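You operate a simulated robot arm through the tools that you are given. There is no shell and no other tool. Be economical: measure what you need, move in short steps, check, and stop when the job is done.

You are at the controls of a simulated robot arm. One attempt, no reset.

JOB
Set the bung from the steel box warming at HIGH.
Fine: stand it on the cold plate and slide the box shut; level knob set and plate on, then press TIMER once. Set down upright: rubber bung.

Only the result counts: the job must be done as asked and must still hold three seconds after the hand-in. Knocking over, shifting, dropping, spilling or breaking anything else fails it.

ROBOT AND FRAMES
A 7-joint arm with a two-finger parallel gripper, fixed in place. Base frame: the origin is at the foot of the arm, x ahead of it, y to its left, z up. Readings come in m, degrees, newtons and seconds.
With the tool pointing down near the work surface it reaches from about 0.24 to 0.68 m from the base axis. Its first joint turns from -66.0 to 66.0 degrees. Payload 2.4 kg.
Tool frame: the origin (TCP) lies between the finger pads and is the grasp point; the fingertips stand 0.03 m ahead of it; z points along the fingers, y is the line along which they close. The gripper opens to 0.094 m. The fingers are 0.028 m wide and 0.01 m thick; the gripper's body (0.05 by 0.096 m) begins 0.055 m behind the TCP.
Orientation is told as [roll, pitch, yaw] about the base's x, y, z axes, in that order, counted from this pose: with the fingers straight down and closing along the base's y, the tool's x points along the base's -x, its y along +y and its z along -z.

CONTROLS
- The arm moves only by the tool nudge_tool. Its argument "steps" is a list that holds one entry, the list of rows, each a list of 6 numbers: the shift along the base's x, y, z in m, then the turn, a rotation vector about the base's x, y, z in rad. In form: [[[tx, ty, tz, ax, ay, az], ...]]. A call has 1 to 8 rows; each row is the pose to reach, as a shift and turn from the pose commanded when the call began. "hand" is the gripper command, from -1 (fully open) to 1 (shut), values between in proportion, set as the call begins (left out, the last holds). A row lasts 0.2 s, in which the tool goes at most 0.05 m and 8.6 degrees; a call with a longer step from one row to the next is refused whole, and so is a gripper value outside its range. Where a pose cannot be reached the arm comes as near as it can. A force on the tool above 70 N (or 10 N above the force at the start of the call, whichever is more), or a blocked arm, ends the call early, and 0.2 s more pass. The fingers move at their own pace (about 0.153 m/s each) and stop on an object; they squeeze with about 29 N. The grip force told is the motor's: it shows also when the fingers shut on nothing. Time passes only in rows, and 0.2 s behind the last, so rows that repeat a pose let the fingers close. It gives the time, the measured TCP pose, the force on the tool (base axes), the opening and the grip force at its end, in the units of the frame above (readings bear some noise), with the torque about the TCP (base axes, N m) and any sound that the robot's microphone picked up, and new pictures: "views" is both (left out), scene, wrist or none.
- Cameras (640 x 400 px; columns grow to the right, rows downward): "scene" is fixed at [0.0467, 0.4827, 1.4431]; the picture's right is [-0.65, -0.76, 0.00], its down [-0.44, 0.37, -0.82] and it looks along [0.62, -0.53, -0.57] (base axes); focal length 333 px, centre (320, 200). "wrist" rides on the gripper at [0.076, 0.014, -0.103] in the tool frame; the picture's right is [-0.18, 0.98, 0.00], its down [-0.75, -0.14, -0.64] and it looks along [-0.63, -0.12, 0.77] (tool axes); focal length 243 px, centre (320, 200). There is no depth. A picture from a camera that has moved, and an enlarged one, comes with that camera's place and axes in the base frame and with its lens.
- close_up(camera, box): a new picture of the part [left, top, right, bottom] of that camera's present view, enlarged. No time passes.
- job_done(): hands the job in; it is judged then, once.

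Go step by step. Nothing tells you positions but the pictures and the camera data: compare them with the known pose of the tool, close in by small moves and look again before you grip or let go. The budget is 120 turns and 200 pictures, counting those below and the enlarged ones. Unless the task says otherwise, let go and move clear before handing in, and close with one line.

The tools are called after "Call:" as name(argument=value, ...) on one line, values as JSON. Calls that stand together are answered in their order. nudge_tool: Moves the arm, as the interface text tells. Its arguments: {"type":"object","properties":{"steps":{"type":"array"},"hand":{"type":"number"},"views":{"type":"string","enum":["both","scene","wrist","none"]}},"required":["steps"]} The other tools are called the same way: close_up (camera, box) takes an enlarged picture of a part of a camera's view; job_done () hands the job in.

At the start:

```text
time: 0.0
ee_pos: [0.3206, -0.0379, 1.2222]
tcp_rot: [0.0, 0.0, 0.0]
force: [-0.2, 0.2, 0.2]
wrist_torque: [0.02, -0.02, 0.01]
grip_width: 0.0943
grip_force: 0.0
```

scene: 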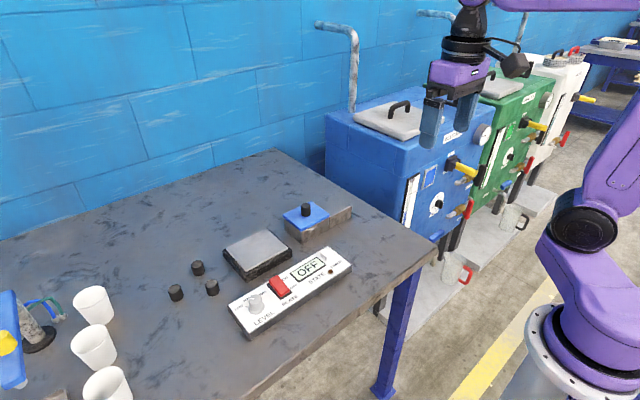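
wrist: 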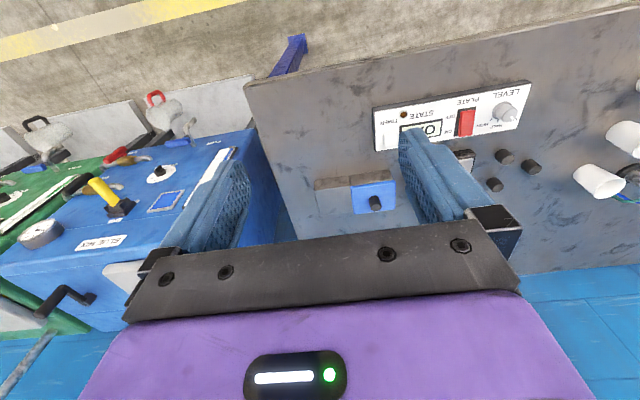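

The table carries a hot-plate panel, a plate, a steel box with a blue drawer or lid, three loose bungs and cups. I'll look at them enlarged before moving.

Call:
close_up(camera="scene", box=[220, 180, 380, 280])

Call:
close_up(camera="scene", box=[220, 240, 380, 340])

Call:
close_up(camera="wrist", box=[300, 70, 540, 220])

```text
4.00 times, centred on (300, 230) of scene
camera zoom: at [0.0467, 0.4827, 1.4431], right [-0.65, -0.76, 0.0], down [-0.44, 0.37, -0.82], along [0.62, -0.53, -0.57], focal length 1333 px, centre (400, 80)
```

zoom: 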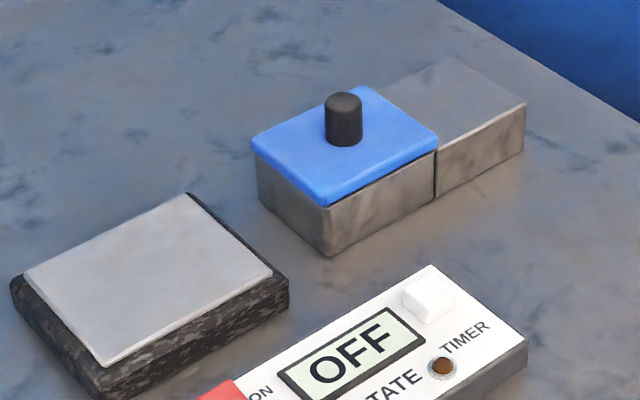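

```text
4.00 times, centred on (300, 290) of scene
camera zoom: at [0.0467, 0.4827, 1.4431], right [-0.65, -0.76, 0.0], down [-0.44, 0.37, -0.82], along [0.62, -0.53, -0.57], focal length 1333 px, centre (400, -160)
```

zoom: 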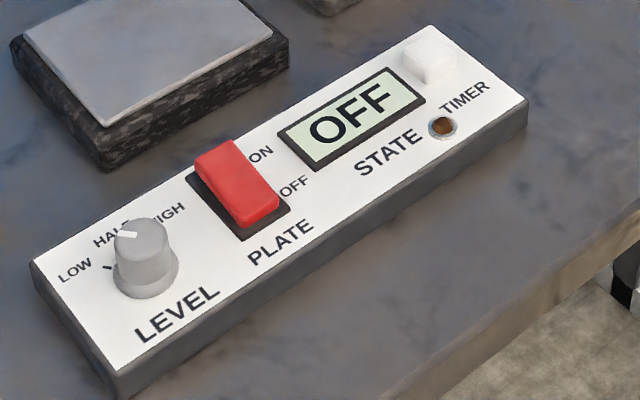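

```text
2.67 times, centred on (420, 145) of wrist
camera zoom: at [0.2453, -0.0225, 1.3244], right [0.18, 0.98, 0.0], down [0.75, -0.14, 0.64], along [0.63, -0.12, -0.77], focal length 647 px, centre (53, 347)
```

zoom: 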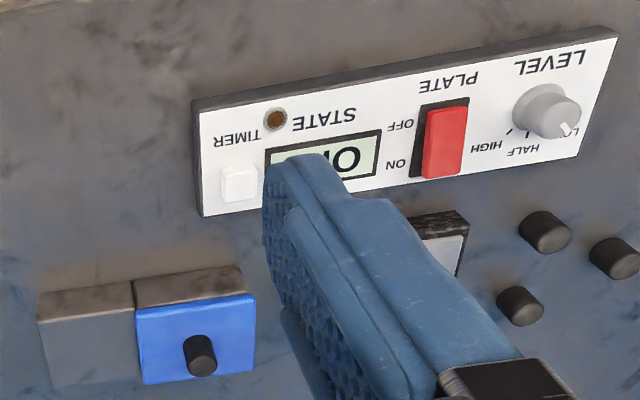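

The knob on the blue lid is near (0.63, 0.035, 0.91) and the table top is at about z 0.83. I'll move in above the box for a better look.

Call:
nudge_tool(steps=[[[0.03, 0.016, -0.028, 0, 0, 0], [0.06, 0.032, -0.056, 0, 0, 0], [0.09, 0.048, -0.085, 0, 0, 0], [0.12, 0.064, -0.113, 0, 0, 0], [0.15, 0.08, -0.142, 0, 0, 0], [0.18, 0.085, -0.17, 0, 0, 0]]], hand=-1)

```text
time: 1.4
ee_pos: [0.5034, 0.0481, 1.0496]
tcp_rot: [0.1, 0.0, 0.1]
force: [0.2, 0.1, 0.1]
wrist_torque: [0.02, 0.01, -0.03]
grip_width: 0.0939
grip_force: 0.1
camera wrist: at [0.4265, 0.0627, 1.1518], right [0.18, 0.98, 0.0], down [0.75, -0.14, 0.64], along [0.63, -0.12, -0.77], focal length 243 px, centre (320, 200)
```

scene: 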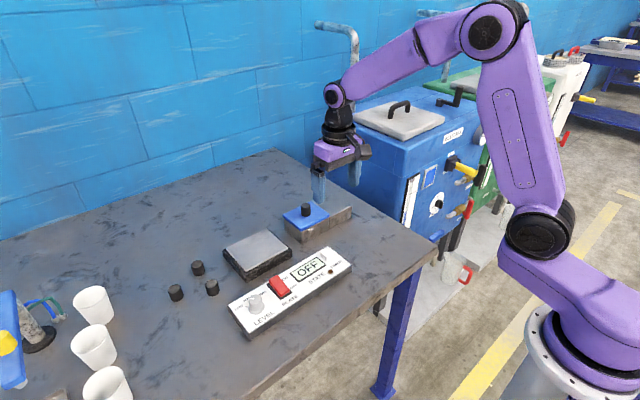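
wrist: 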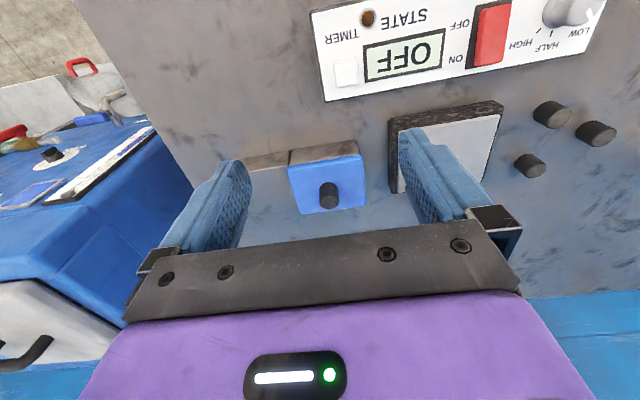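

Call:
close_up(camera="wrist", box=[236, 130, 396, 230])

Call:
close_up(camera="scene", box=[274, 192, 360, 246])

Call:
close_up(camera="wrist", box=[300, 0, 620, 200])

```text
4.00 times, centred on (316, 180) of wrist
camera zoom: at [0.4265, 0.0627, 1.1518], right [0.18, 0.98, 0.0], down [0.75, -0.14, 0.64], along [0.63, -0.12, -0.77], focal length 970 px, centre (336, 280)
```

zoom: 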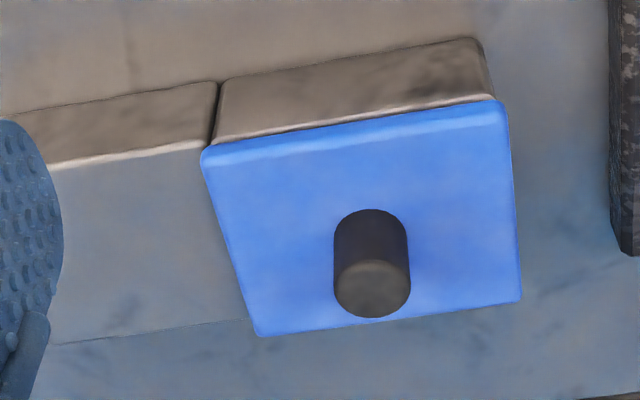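

```text
7.41 times, centred on (317, 219) of scene
camera zoom: at [0.0467, 0.4827, 1.4431], right [-0.65, -0.76, 0.0], down [-0.44, 0.37, -0.82], along [0.62, -0.53, -0.57], focal length 2469 px, centre (342, 59)
```

zoom: 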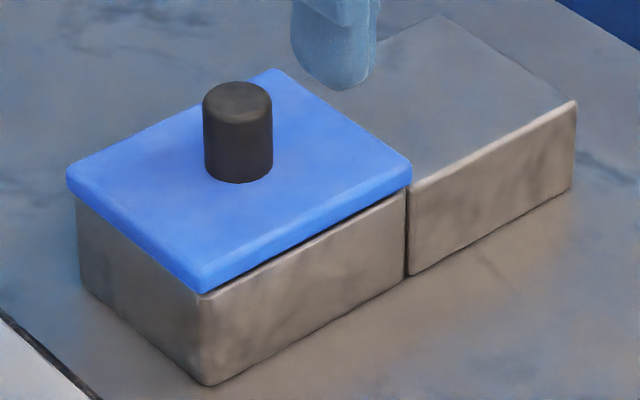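

```text
2.00 times, centred on (460, 100) of wrist
camera zoom: at [0.4265, 0.0627, 1.1518], right [0.18, 0.98, 0.0], down [0.75, -0.14, 0.64], along [0.63, -0.12, -0.77], focal length 485 px, centre (40, 400)
```

zoom: 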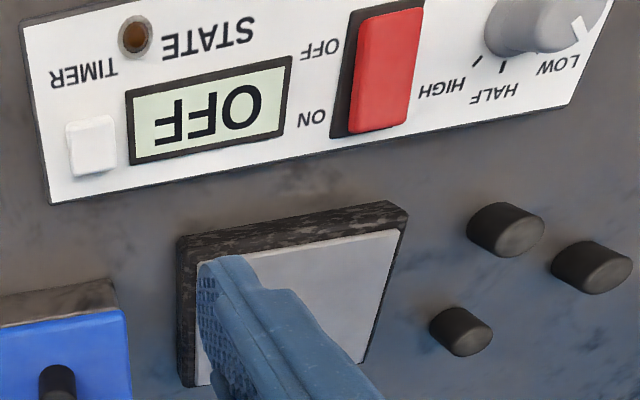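

The blue lid spans about x 0.589–0.673 and y -0.013–0.086. It can slide toward -y onto the steel support block. I'll move above its knob first.

Call:
nudge_tool(steps=[[[0.04, -0.004, -0.02, 0, 0, 0], [0.08, -0.008, -0.04, 0, 0, 0], [0.128, -0.013, -0.05, 0, 0, 0], [0.128, -0.013, -0.09, 0, 0, 0], [0.128, -0.013, -0.09, 0, 0, 0]]])

```text
time: 2.6
ee_pos: [0.631, 0.032, 0.9608]
tcp_rot: [0.0, -0.1, 0.0]
force: [-0.3, 0.2, 0.8]
wrist_torque: [0.02, -0.02, 0.0]
grip_width: 0.094
grip_force: 0.1
camera wrist: at [0.5547, 0.0472, 1.064], right [0.18, 0.98, 0.0], down [0.75, -0.14, 0.64], along [0.63, -0.12, -0.77], focal length 243 px, centre (320, 200)
```

scene: 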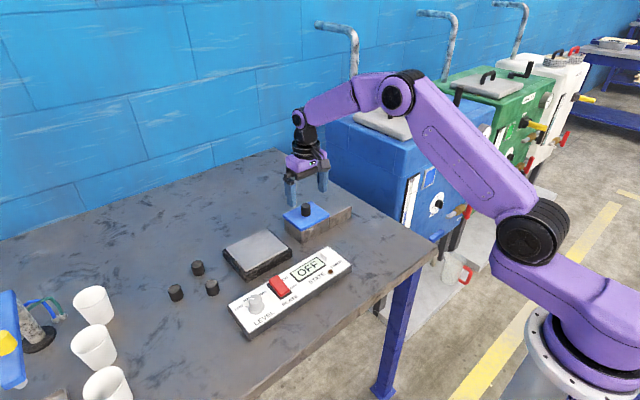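
wrist: 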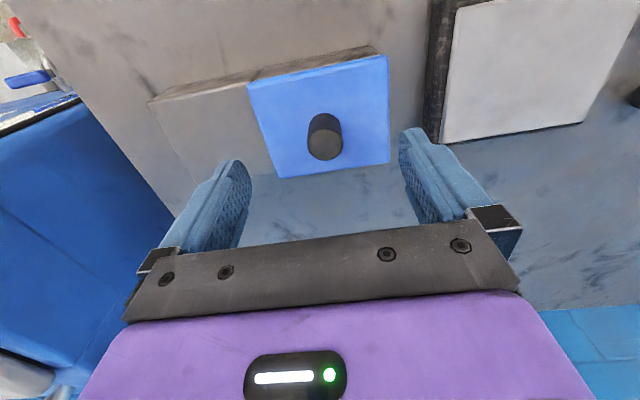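

The knob is at about (0.632, 0.036), so I'll shift slightly, come down around it and close.

Call:
nudge_tool(steps=[[[0.001, 0.003, -0.025, 0, 0, 0], [0.001, 0.003, -0.045, 0, 0, 0], [0.001, 0.003, -0.045, 0, 0, 0]]])

Call:
close_up(camera="scene", box=[264, 172, 360, 232])

```text
time: 3.4
ee_pos: [0.6315, 0.0368, 0.9155]
tcp_rot: [0.0, 0.0, -0.1]
force: [-0.3, -0.5, 0.5]
wrist_torque: [-0.03, 0.02, 0.05]
grip_width: 0.0939
grip_force: 0.0
camera wrist: at [0.5558, 0.0516, 1.0187], right [0.18, 0.98, 0.0], down [0.75, -0.14, 0.64], along [0.63, -0.12, -0.77], focal length 243 px, centre (320, 200)
```

scene: 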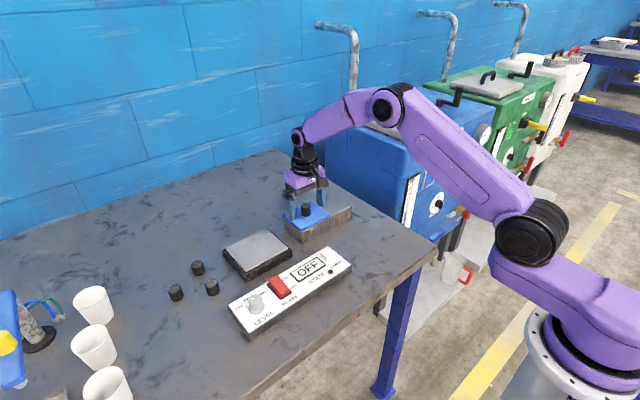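
wrist: 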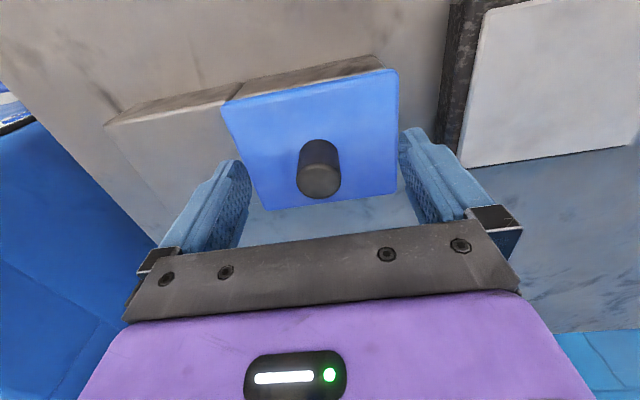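

```text
6.67 times, centred on (312, 202) of scene
camera zoom: at [0.0467, 0.4827, 1.4431], right [-0.65, -0.76, 0.0], down [-0.44, 0.37, -0.82], along [0.62, -0.53, -0.57], focal length 2222 px, centre (373, 187)
```

zoom: 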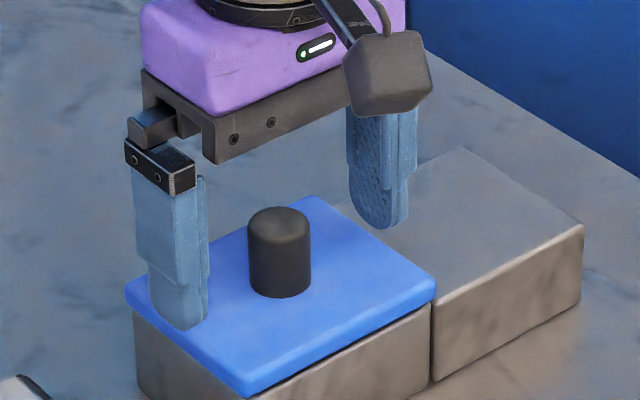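

The fingers straddle the knob clear of the lid, so I'll close.

Call:
nudge_tool(steps=[[[0, 0, 0, 0, 0, 0], [0, 0, 0, 0, 0, 0], [0, 0, 0, 0, 0, 0]]], hand=1, views="none")

```text
time: 4.2
ee_pos: [0.6324, 0.0351, 0.9162]
tcp_rot: [0.0, -0.1, -0.2]
force: [0.4, -5.5, -1.8]
wrist_torque: [0.36, -0.05, -0.08]
grip_width: 0.0253
grip_force: 44.7
```

The knob is held at 25 mm, so I'll slide toward -y gently.

Call:
nudge_tool(steps=[[[0, -0.01, 0, 0, 0, 0], [0, -0.02, 0, 0, 0, 0], [0, -0.03, 0, 0, 0, 0]]])

```text
time: 5.0
ee_pos: [0.6309, 0.0071, 0.9162]
tcp_rot: [0.0, -0.2, 0.1]
force: [11.4, 0.6, -13.8]
wrist_torque: [-0.28, -0.27, 0.09]
grip_width: 0.0251
grip_force: 44.7
camera wrist: at [0.5555, 0.0222, 1.0188], right [0.18, 0.98, 0.0], down [0.75, -0.14, 0.64], along [0.63, -0.12, -0.77], focal length 243 px, centre (320, 200)
```

scene: 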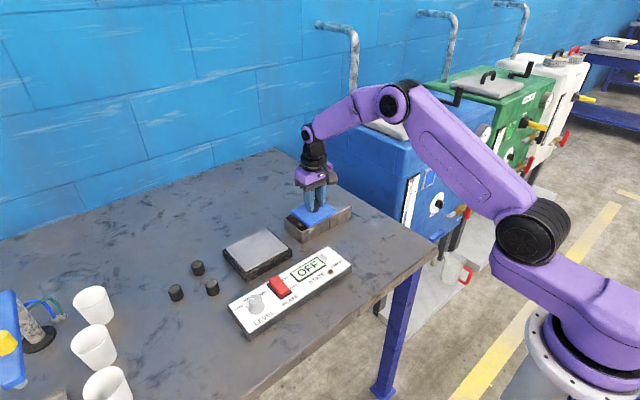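
wrist: 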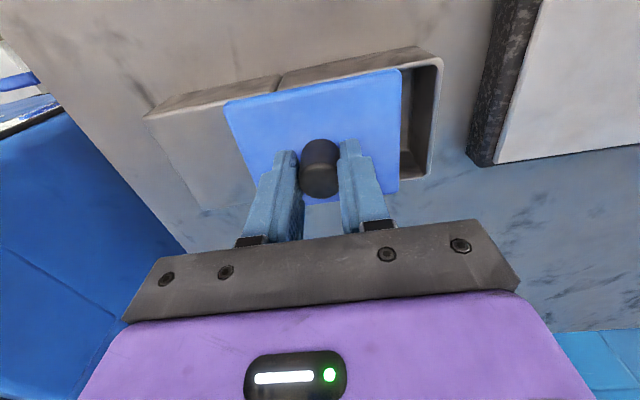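

The lid slides and the box is opening, so I'll keep going.

Call:
nudge_tool(steps=[[[0, -0.01, 0, 0, 0, 0], [0, -0.02, 0, 0, 0, 0], [0, -0.03, 0, 0, 0, 0], [0, -0.04, 0, 0, 0, 0], [0, -0.05, 0, 0, 0, 0]]])

```text
time: 6.2
ee_pos: [0.6321, -0.0445, 0.9171]
tcp_rot: [0.0, -0.2, 0.1]
force: [17.2, 0.8, -9.5]
wrist_torque: [-0.24, 0.07, 0.03]
grip_width: 0.0253
grip_force: 45.3
camera wrist: at [0.5552, -0.0287, 1.0188], right [0.18, 0.98, 0.0], down [0.75, -0.14, 0.64], along [0.63, -0.12, -0.76], focal length 243 px, centre (320, 200)
```

scene: 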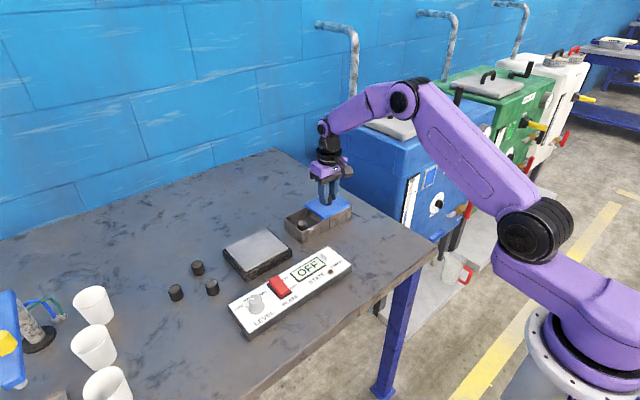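
wrist: 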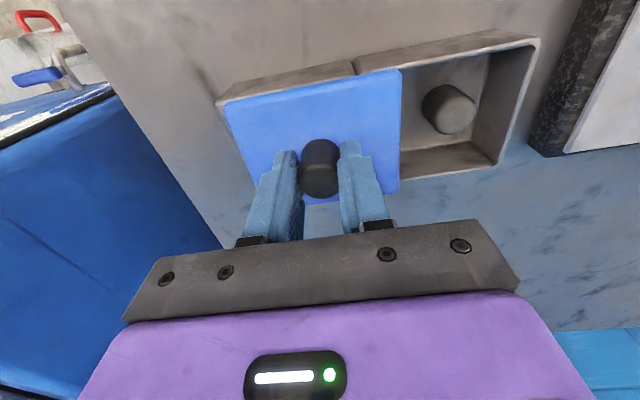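

The bung is visible inside the box. I'll open it a bit further and then look closely.

Call:
nudge_tool(steps=[[[-0.001, -0.007, 0, 0, 0, 0], [-0.001, -0.014, 0, 0, 0, 0], [-0.001, -0.02, 0, 0, 0, 0]]])

Call:
close_up(camera="wrist", box=[340, 20, 580, 170])

Call:
close_up(camera="scene", box=[264, 182, 360, 242])

```text
time: 7.0
ee_pos: [0.6314, -0.0545, 0.9151]
tcp_rot: [0.2, -0.2, 0.4]
force: [16.8, 24.2, -10.4]
wrist_torque: [-0.13, -1.1, -0.01]
grip_width: 0.0254
grip_force: 45.3
camera wrist: at [0.5546, -0.0412, 1.0189], right [0.18, 0.98, 0.0], down [0.75, -0.14, 0.65], along [0.64, -0.11, -0.76], focal length 243 px, centre (320, 200)
```

scene: 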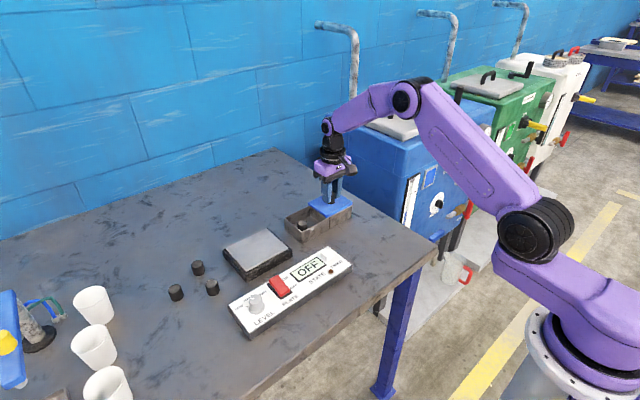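
wrist: 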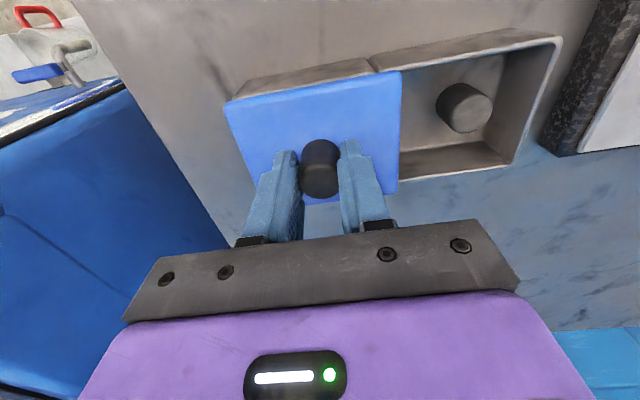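

```text
2.67 times, centred on (460, 95) of wrist
camera zoom: at [0.5546, -0.0412, 1.0189], right [0.18, 0.98, 0.0], down [0.75, -0.14, 0.65], along [0.64, -0.11, -0.76], focal length 647 px, centre (-53, 480)
```

zoom: 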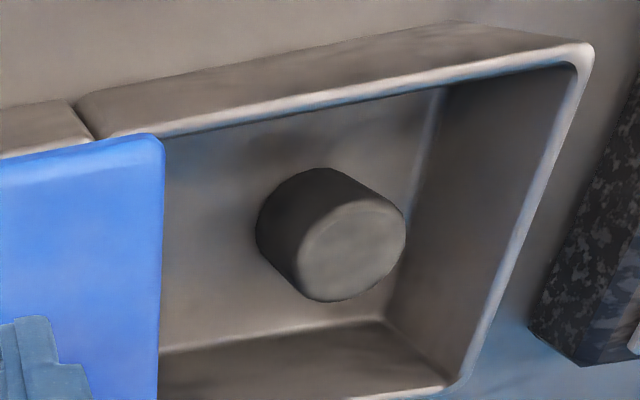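

```text
6.67 times, centred on (312, 212) of scene
camera zoom: at [0.0473, 0.4834, 1.4429], right [-0.65, -0.76, 0.0], down [-0.44, 0.37, -0.82], along [0.62, -0.53, -0.57], focal length 2222 px, centre (373, 120)
```

zoom: 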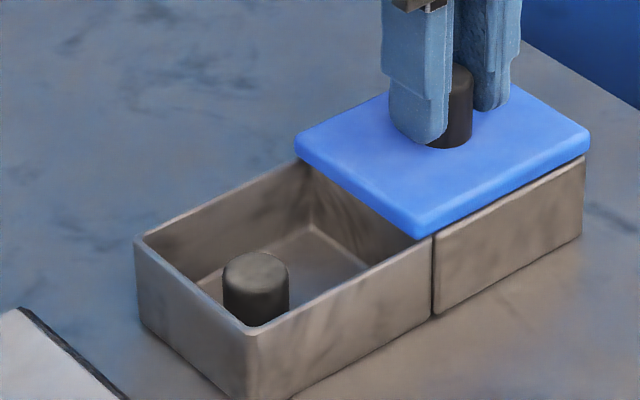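

The lid has reached its stop and the bung is at about (0.632, 0.047). I'll relax the push, open and rise.

Call:
nudge_tool(steps=[[[0, 0.006, 0, 0, 0, 0], [0, 0.008, 0, 0, 0, 0]]], views="none")

Call:
nudge_tool(steps=[[[0, 0, 0, 0, 0, 0], [0, 0, 0, 0, 0, 0], [0, 0, 0.04, 0, 0, 0], [0, 0.04, 0.06, 0, 0, 0], [0, 0.08, 0.06, 0, 0, 0], [0, 0.1, 0.06, 0, 0, 0], [0, 0.1, 0.06, 0, 0, 0]]], hand=-0.2)

Call:
close_up(camera="wrist", box=[220, 30, 460, 180])

```text
time: 7.6
ee_pos: [0.6302, -0.0555, 0.9172]
tcp_rot: [0.0, -0.4, 0.0]
force: [24.7, 11.7, -6.6]
wrist_torque: [0.81, 0.06, -0.01]
grip_width: 0.0257
grip_force: 44.7
```

```text
time: 9.2
ee_pos: [0.6289, 0.0459, 0.9764]
tcp_rot: [0.0, 0.1, 0.0]
force: [-0.2, -0.2, -0.1]
wrist_torque: [0.0, 0.02, -0.01]
grip_width: 0.0564
grip_force: 0.0
camera wrist: at [0.5525, 0.061, 1.0788], right [0.18, 0.98, 0.0], down [0.75, -0.14, 0.64], along [0.63, -0.12, -0.77], focal length 243 px, centre (320, 200)
```

scene: 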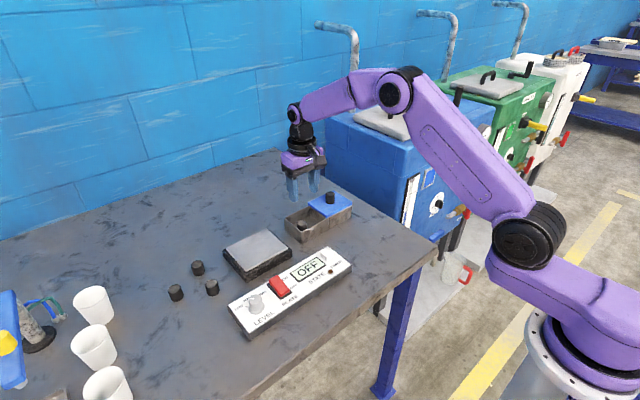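
wrist: 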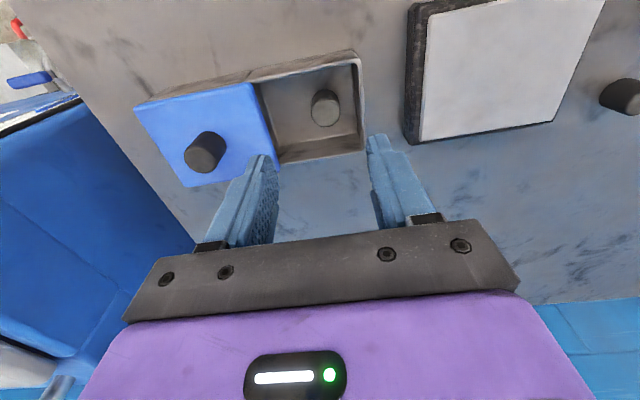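

```text
2.67 times, centred on (340, 105) of wrist
camera zoom: at [0.5525, 0.061, 1.0788], right [0.18, 0.98, 0.0], down [0.75, -0.14, 0.64], along [0.63, -0.12, -0.77], focal length 647 px, centre (267, 453)
```

zoom: 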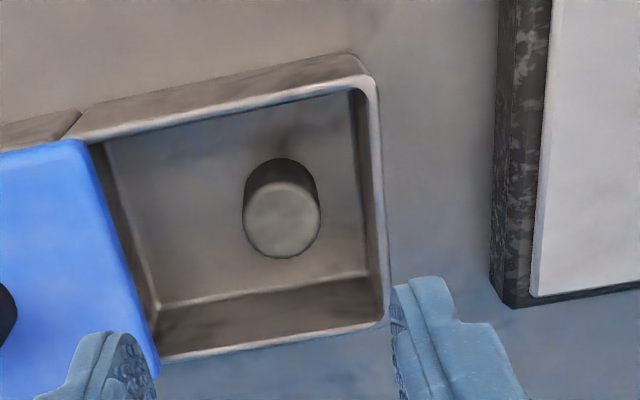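

The bung is close to the +y wall but centred in x, so I'll rotate the gripper 90° to close along x.

Call:
nudge_tool(steps=[[[0, 0, 0, 0, 0, 0.145], [0, 0, 0, 0, 0, 0.29], [0, 0, 0, 0, 0, 0.435], [0, 0, 0, 0, 0, 0.58], [0, 0, 0, 0, 0, 0.725], [0, 0, 0, 0, 0, 0.87], [0, 0, 0, 0, 0, 1.015], [0, 0, 0, 0, 0, 1.16]]], views="none", hand=-0.15)

Call:
nudge_tool(steps=[[[0, 0, 0, 0, 0, 0.137], [0, 0, 0, 0, 0, 0.274], [0.0, 0.002, 0, 0, 0, 0.411], [0.0, 0.002, 0, 0, 0, 0.411]]])

Call:
close_up(camera="wrist", box=[220, 60, 420, 185])

```text
time: 11.0
ee_pos: [0.6286, 0.0448, 0.9768]
tcp_rot: [-0.1, 0.0, 66.6]
force: [-0.4, -0.2, 0.5]
wrist_torque: [0.0, 0.01, -0.01]
grip_width: 0.054
grip_force: 0.0
```

```text
time: 12.0
ee_pos: [0.6289, 0.0473, 0.976]
tcp_rot: [-0.1, 0.0, 90.1]
force: [0.4, -0.4, -0.3]
wrist_torque: [-0.01, 0.01, 0.02]
grip_width: 0.0541
grip_force: 0.1
camera wrist: at [0.6152, -0.0278, 1.0792], right [-0.98, 0.18, 0.0], down [0.14, 0.75, 0.64], along [0.12, 0.63, -0.77], focal length 243 px, centre (320, 200)
```

scene: 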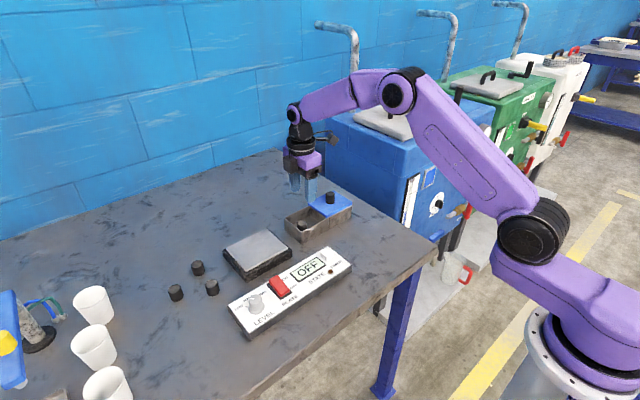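
wrist: 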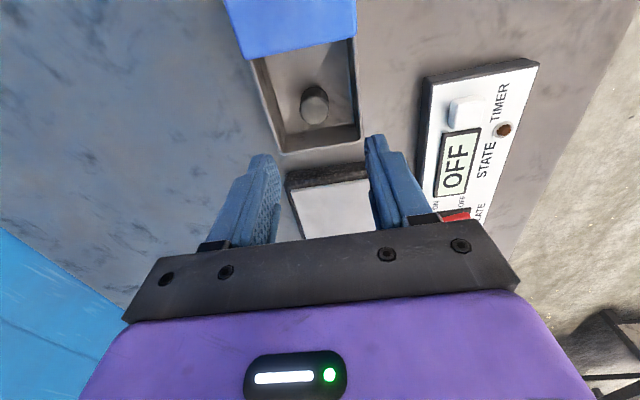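

```text
3.20 times, centred on (320, 122) of wrist
camera zoom: at [0.6152, -0.0278, 1.0792], right [-0.98, 0.18, 0.0], down [0.14, 0.75, 0.64], along [0.12, 0.63, -0.77], focal length 776 px, centre (320, 448)
```

zoom: 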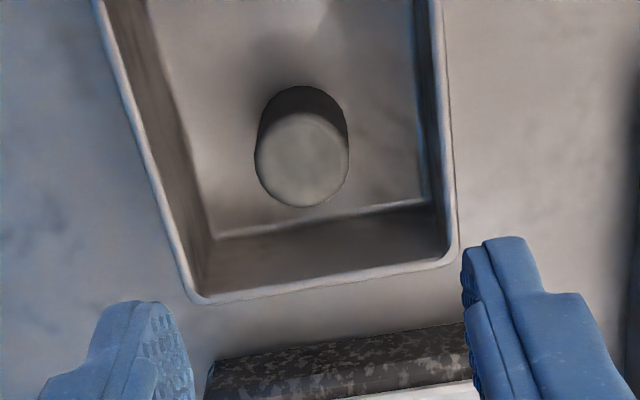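

The bung is at about (0.633, 0.049). I'll narrow the opening to 40 mm, align and come down to the rim.

Call:
nudge_tool(steps=[[[0.004, 0.002, 0, 0, 0, 0], [0.004, 0.002, -0.04, 0, 0, 0], [0.004, 0.002, -0.066, 0, 0, 0], [0.004, 0.002, -0.066, 0, 0, 0]]], hand=0.15)

Call:
close_up(camera="wrist", box=[220, 80, 420, 205])

Call:
close_up(camera="scene", box=[264, 172, 360, 232])

```text
time: 13.0
ee_pos: [0.6339, 0.0492, 0.9102]
tcp_rot: [0.0, 0.1, 90.1]
force: [0.3, 0.1, -0.4]
wrist_torque: [-0.03, 0.01, -0.01]
grip_width: 0.04
grip_force: 0.0
camera wrist: at [0.6203, -0.0255, 1.0129], right [-0.98, 0.18, 0.0], down [0.14, 0.75, 0.64], along [0.12, 0.63, -0.77], focal length 243 px, centre (320, 200)
```

scene: 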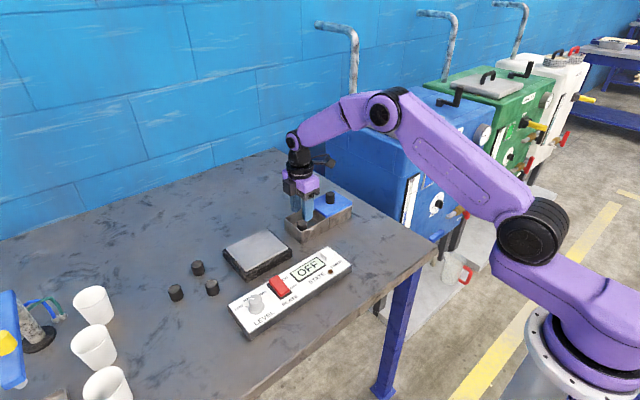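
wrist: 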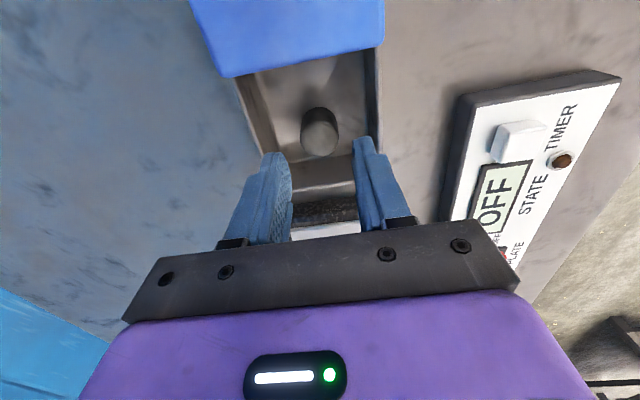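

```text
3.20 times, centred on (320, 142) of wrist
camera zoom: at [0.6203, -0.0255, 1.0129], right [-0.98, 0.18, 0.0], down [0.14, 0.75, 0.64], along [0.12, 0.63, -0.77], focal length 776 px, centre (320, 384)
```

zoom: 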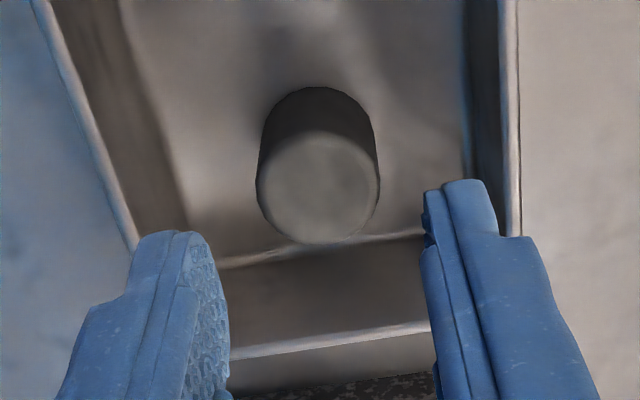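

```text
6.67 times, centred on (312, 202) of scene
camera zoom: at [0.0467, 0.4827, 1.4431], right [-0.65, -0.76, 0.0], down [-0.44, 0.37, -0.82], along [0.62, -0.53, -0.57], focal length 2222 px, centre (373, 187)
```

zoom: 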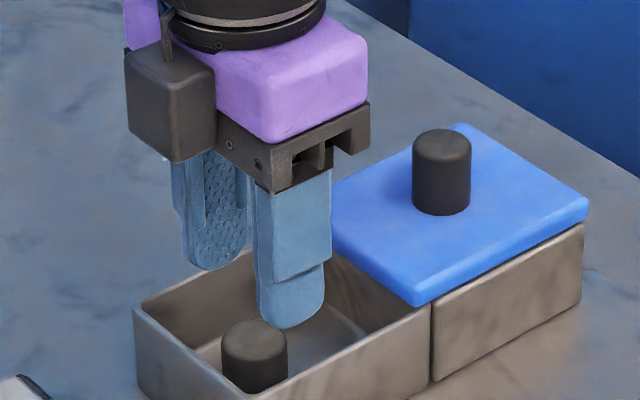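

Alignment is good, so I'll descend around the bung with the tips to about 0.842.

Call:
nudge_tool(steps=[[[0.0005, -0.001, -0.02, 0, 0, 0], [0.0005, -0.001, -0.036, 0, 0, 0], [0.0005, -0.001, -0.036, 0, 0, 0]]])

Call:
close_up(camera="wrist", box=[220, 80, 420, 205])

```text
time: 13.8
ee_pos: [0.6333, 0.0487, 0.8753]
tcp_rot: [-0.1, 0.1, 90.0]
force: [-0.2, -0.2, -0.2]
wrist_torque: [0.0, 0.02, -0.03]
grip_width: 0.0401
grip_force: 0.1
camera wrist: at [0.6199, -0.0264, 0.9776], right [-0.98, 0.18, 0.0], down [0.14, 0.75, 0.64], along [0.12, 0.63, -0.77], focal length 243 px, centre (320, 200)
```

scene: 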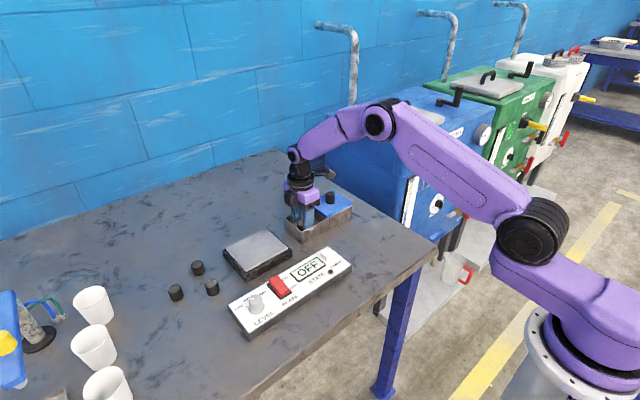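
wrist: 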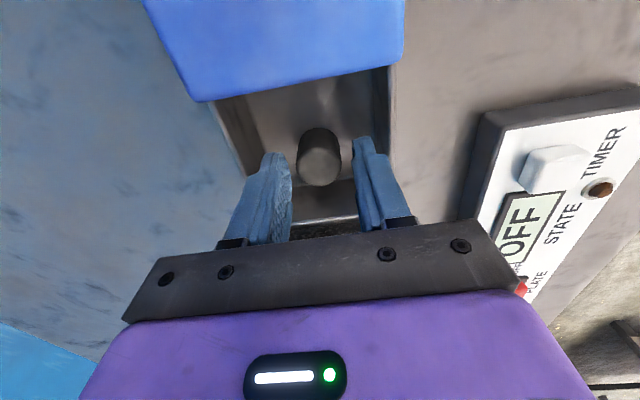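

```text
3.20 times, centred on (320, 142) of wrist
camera zoom: at [0.6199, -0.0264, 0.9776], right [-0.98, 0.18, 0.0], down [0.14, 0.75, 0.64], along [0.12, 0.63, -0.77], focal length 776 px, centre (320, 384)
```

zoom: 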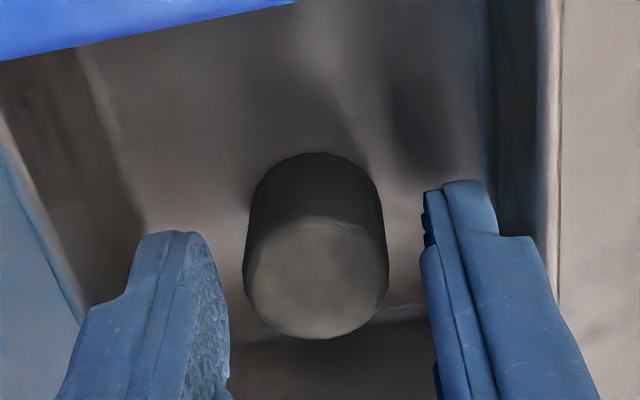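

The bung sits between the pads. I'll go 4 mm lower and close.

Call:
nudge_tool(steps=[[[0.001, -0.001, -0.004, 0, 0, 0], [0.001, -0.001, -0.004, 0, 0, 0]]], views="none")

Call:
nudge_tool(steps=[[[0, 0, 0, 0, 0, 0], [0, 0, 0, 0, 0, 0], [0, 0, 0, 0, 0, 0]]], hand=1)

```text
time: 14.4
ee_pos: [0.6348, 0.0477, 0.871]
tcp_rot: [0.1, 0.0, 90.0]
force: [0.0, 0.1, -0.7]
wrist_torque: [0.05, 0.0, 0.0]
grip_width: 0.0401
grip_force: 0.1
```

```text
time: 15.2
ee_pos: [0.6345, 0.0474, 0.8706]
tcp_rot: [0.0, 0.0, 90.0]
force: [-0.3, -0.3, 0.2]
wrist_torque: [0.01, 0.04, 0.01]
grip_width: 0.026
grip_force: 28.7
camera wrist: at [0.6203, -0.0274, 0.974], right [-0.98, 0.18, 0.0], down [0.14, 0.75, 0.64], along [0.12, 0.63, -0.77], focal length 243 px, centre (320, 200)
```

scene: 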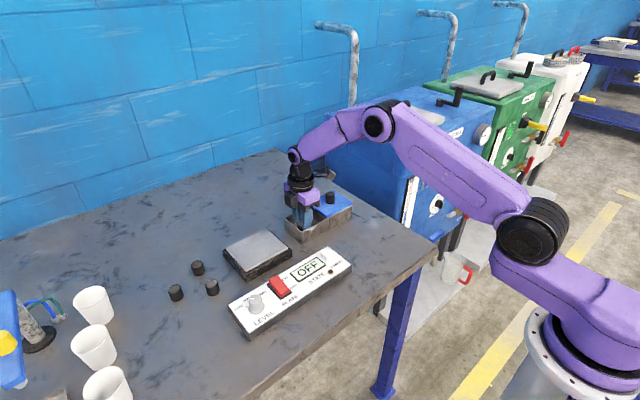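
wrist: 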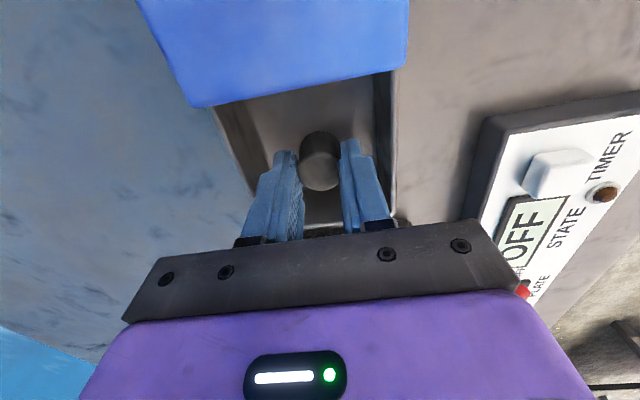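

It is gripped at 26 mm. I'll lift and carry it toward the plate at about (0.62, 0.20).

Call:
nudge_tool(steps=[[[0, 0, 0.03, 0, 0, 0], [0, 0, 0.06, 0, 0, 0], [0, 0.02, 0.08, 0, 0, 0], [-0.005, 0.065, 0.08, 0, 0, 0], [-0.008, 0.11, 0.08, 0, 0, 0], [-0.0145, 0.152, 0.08, 0, 0, 0], [-0.0145, 0.152, 0.08, 0, 0, 0]]])

Call:
close_up(camera="scene", box=[210, 172, 338, 292])

Call:
close_up(camera="wrist", box=[200, 30, 440, 200])

```text
time: 16.8
ee_pos: [0.6213, 0.1984, 0.9505]
tcp_rot: [0.1, 0.1, 90.0]
force: [-1.0, -0.1, 0.4]
wrist_torque: [0.04, 0.0, -0.04]
grip_width: 0.0264
grip_force: 28.9
camera wrist: at [0.6066, 0.1233, 1.0537], right [-0.98, 0.18, 0.0], down [0.14, 0.75, 0.64], along [0.12, 0.63, -0.77], focal length 243 px, centre (320, 200)
```

scene: 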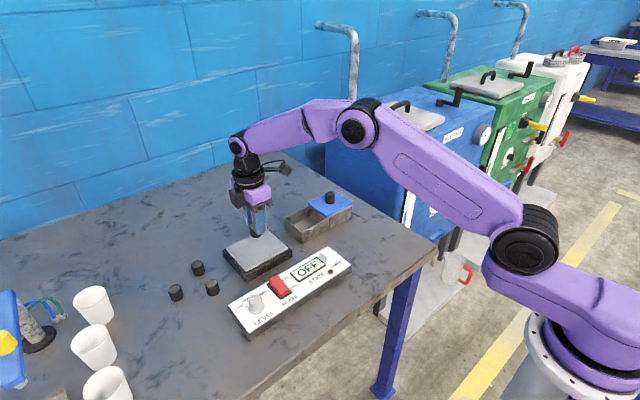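
wrist: 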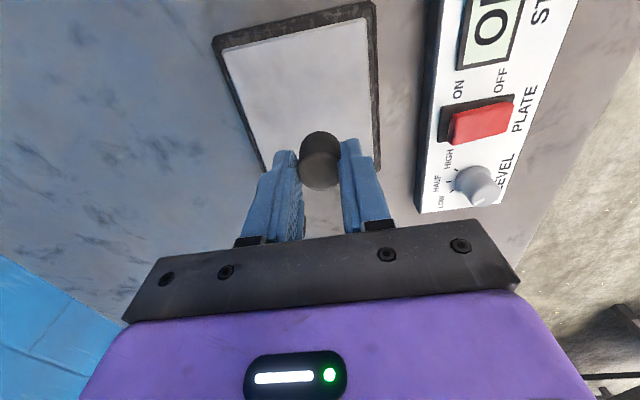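

```text
3.33 times, centred on (274, 232) of scene
camera zoom: at [0.0467, 0.4828, 1.4431], right [-0.65, -0.76, 0.0], down [-0.44, 0.37, -0.82], along [0.62, -0.53, -0.57], focal length 1111 px, centre (473, 93)
```

zoom: 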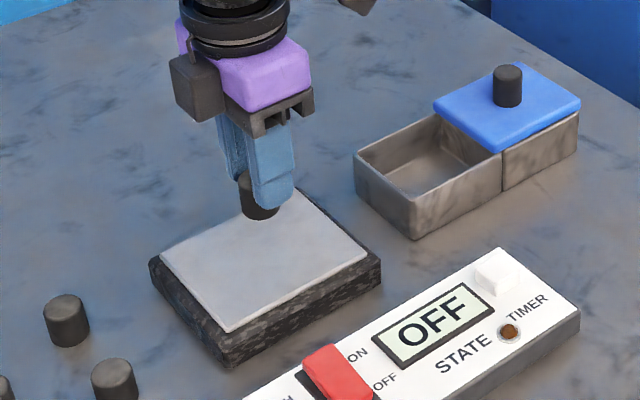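

```text
2.35 times, centred on (320, 115) of wrist
camera zoom: at [0.6066, 0.1233, 1.0537], right [-0.98, 0.18, 0.0], down [0.14, 0.75, 0.64], along [0.12, 0.63, -0.77], focal length 571 px, centre (320, 400)
```

zoom: 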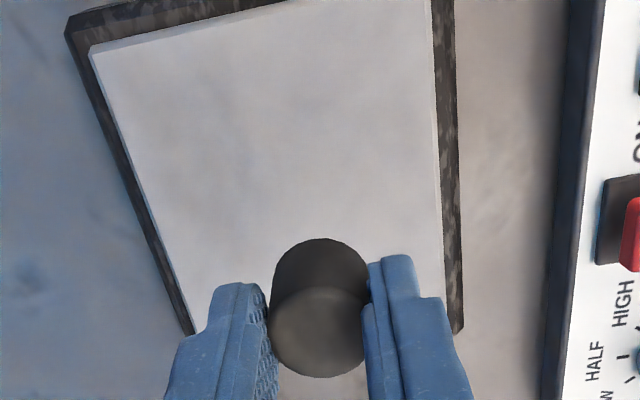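

The plate top is at about z 0.858, so contact is expected with the TCP near 0.893–0.897. I'll lower in stages.

Call:
nudge_tool(steps=[[[-0.002, 0, -0.02, 0, 0, 0], [-0.002, 0, -0.04, 0, 0, 0], [-0.002, 0, -0.046, 0, 0, 0], [-0.002, 0, -0.046, 0, 0, 0]]])

Call:
close_up(camera="scene", box=[218, 200, 298, 250])

```text
time: 17.8
ee_pos: [0.6194, 0.1987, 0.9028]
tcp_rot: [0.1, 0.0, 90.0]
force: [0.7, 0.7, -1.2]
wrist_torque: [0.0, 0.01, -0.03]
grip_width: 0.0259
grip_force: 29.5
camera wrist: at [0.6047, 0.1244, 1.0063], right [-0.98, 0.18, 0.0], down [0.14, 0.75, 0.64], along [0.12, 0.63, -0.77], focal length 243 px, centre (320, 200)
```

scene: 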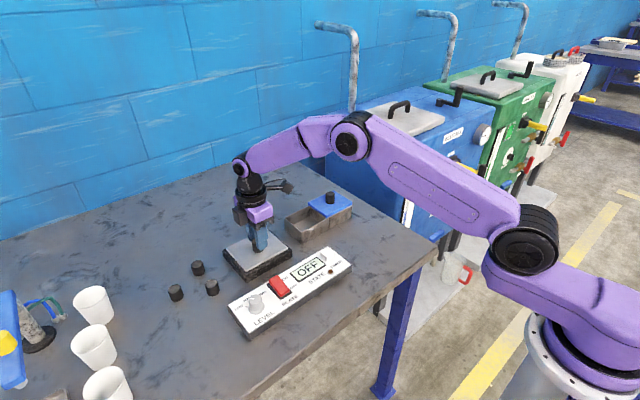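
wrist: 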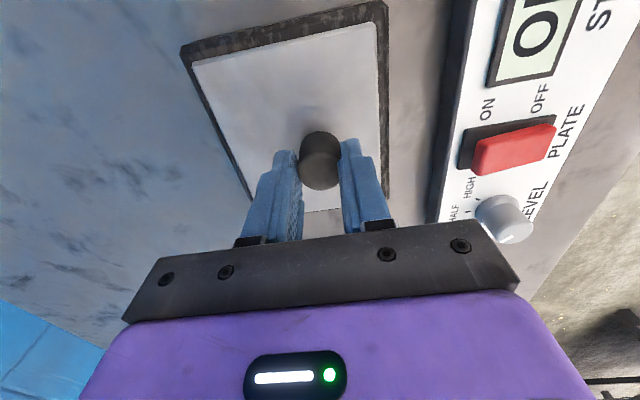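

```text
8.00 times, centred on (258, 225) of scene
camera zoom: at [0.0467, 0.4827, 1.4431], right [-0.65, -0.76, 0.0], down [-0.44, 0.37, -0.82], along [0.62, -0.53, -0.57], focal length 2666 px, centre (816, 0)
```

zoom: 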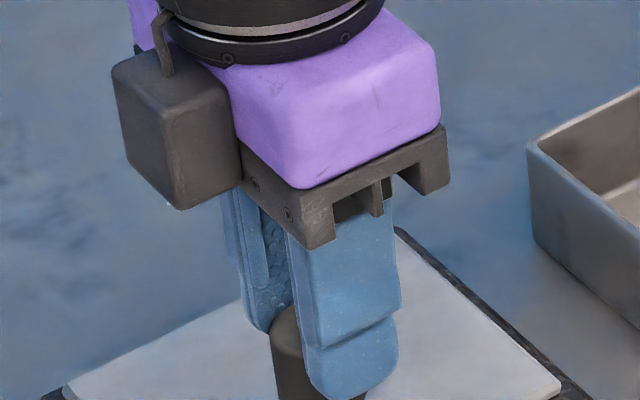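

I'll continue down in small steps and watch the force.

Call:
nudge_tool(steps=[[[0, 0, -0.002, 0, 0, 0], [0, 0, -0.004, 0, 0, 0]]], views="none")

Call:
nudge_tool(steps=[[[0, 0, -0.002, 0, 0, 0], [0, 0, -0.002, 0, 0, 0]]], views="none")

Call:
nudge_tool(steps=[[[0, 0, -0.002, 0, 0, 0], [0, 0, -0.002, 0, 0, 0]]], views="scene")

Call:
close_up(camera="scene", box=[218, 210, 298, 260])

```text
time: 18.4
ee_pos: [0.6174, 0.1985, 0.9003]
tcp_rot: [0.0, 0.0, 90.0]
force: [-0.6, 0.1, -0.2]
wrist_torque: [-0.03, 0.08, 0.02]
grip_width: 0.0262
grip_force: 29.6
```

```text
time: 19.0
ee_pos: [0.6187, 0.199, 0.901]
tcp_rot: [-0.2, 0.0, 90.0]
force: [-6.5, -2.3, 18.9]
wrist_torque: [-0.09, 0.29, 0.02]
grip_width: 0.0259
grip_force: 29.5
```

```text
time: 19.6
ee_pos: [0.6194, 0.1997, 0.9004]
tcp_rot: [-0.3, -0.1, 90.0]
force: [-9.8, -5.1, 36.6]
wrist_torque: [-0.09, 0.53, 0.07]
grip_width: 0.0262
grip_force: 28.9
```

scene: 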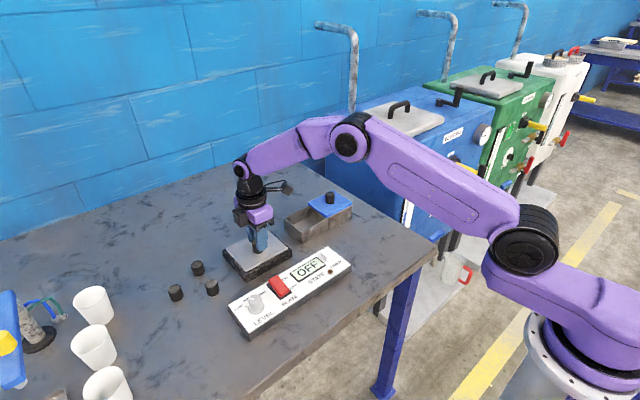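

```text
8.00 times, centred on (258, 235) of scene
camera zoom: at [0.0457, 0.4824, 1.4433], right [-0.65, -0.76, 0.0], down [-0.44, 0.37, -0.82], along [0.62, -0.53, -0.57], focal length 2666 px, centre (816, -80)
```

zoom: 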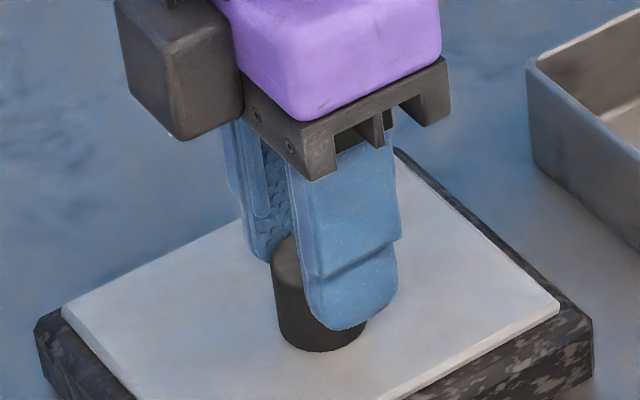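

The bung stands on the plate. I'll take off the downward push, open the fingers and rise straight up.

Call:
nudge_tool(steps=[[[0, 0, 0.0035, 0, 0, 0], [0, 0, 0.0035, 0, 0, 0]]], views="none")

Call:
nudge_tool(steps=[[[0, 0, 0, 0, 0, 0], [0, 0, 0, 0, 0, 0], [0, 0, 0, 0, 0, 0], [0, 0, 0.03, 0, 0, 0], [0, 0, 0.07, 0, 0, 0], [0, 0, 0.1, 0, 0, 0], [0, 0, 0.1, 0, 0, 0]]], hand=-0.1)

Call:
close_up(camera="scene", box=[208, 192, 368, 292])

```text
time: 20.2
ee_pos: [0.6189, 0.1992, 0.9]
tcp_rot: [0.0, 0.1, 90.0]
force: [3.9, 1.9, 6.5]
wrist_torque: [0.05, -0.25, -0.03]
grip_width: 0.0263
grip_force: 29.3
```

```text
time: 21.8
ee_pos: [0.617, 0.1977, 1.0005]
tcp_rot: [0.0, -0.1, 90.0]
force: [0.4, 0.5, 0.2]
wrist_torque: [0.04, 0.02, -0.01]
grip_width: 0.0518
grip_force: 0.1
camera wrist: at [0.6033, 0.1237, 1.1034], right [-0.98, 0.18, 0.0], down [0.14, 0.75, 0.64], along [0.12, 0.63, -0.77], focal length 243 px, centre (320, 200)
```

scene: 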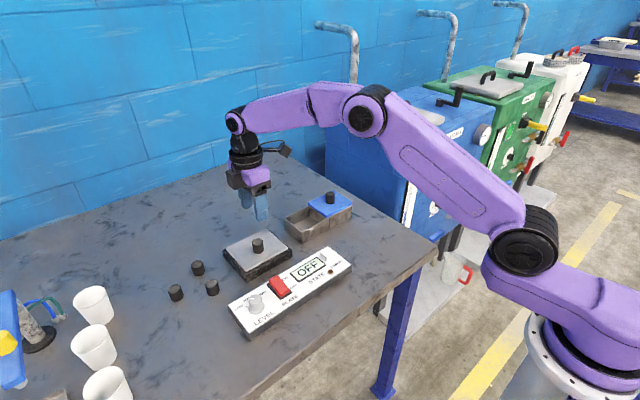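
wrist: 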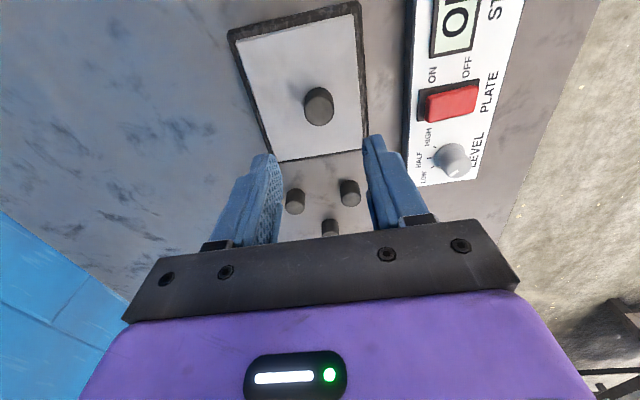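

```text
4.00 times, centred on (288, 242) of scene
camera zoom: at [0.0467, 0.4827, 1.4431], right [-0.65, -0.76, 0.0], down [-0.44, 0.37, -0.82], along [0.62, -0.53, -0.57], focal length 1333 px, centre (448, 32)
```

zoom: 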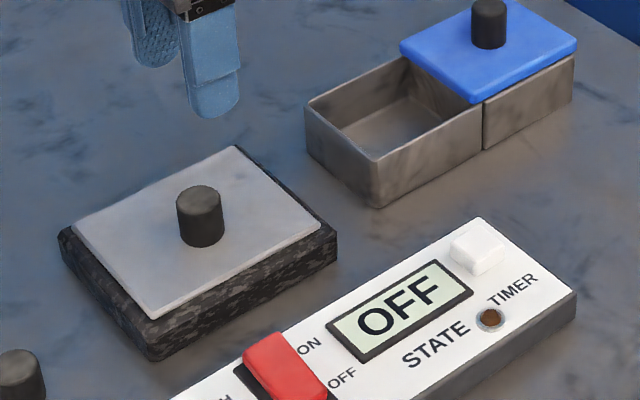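

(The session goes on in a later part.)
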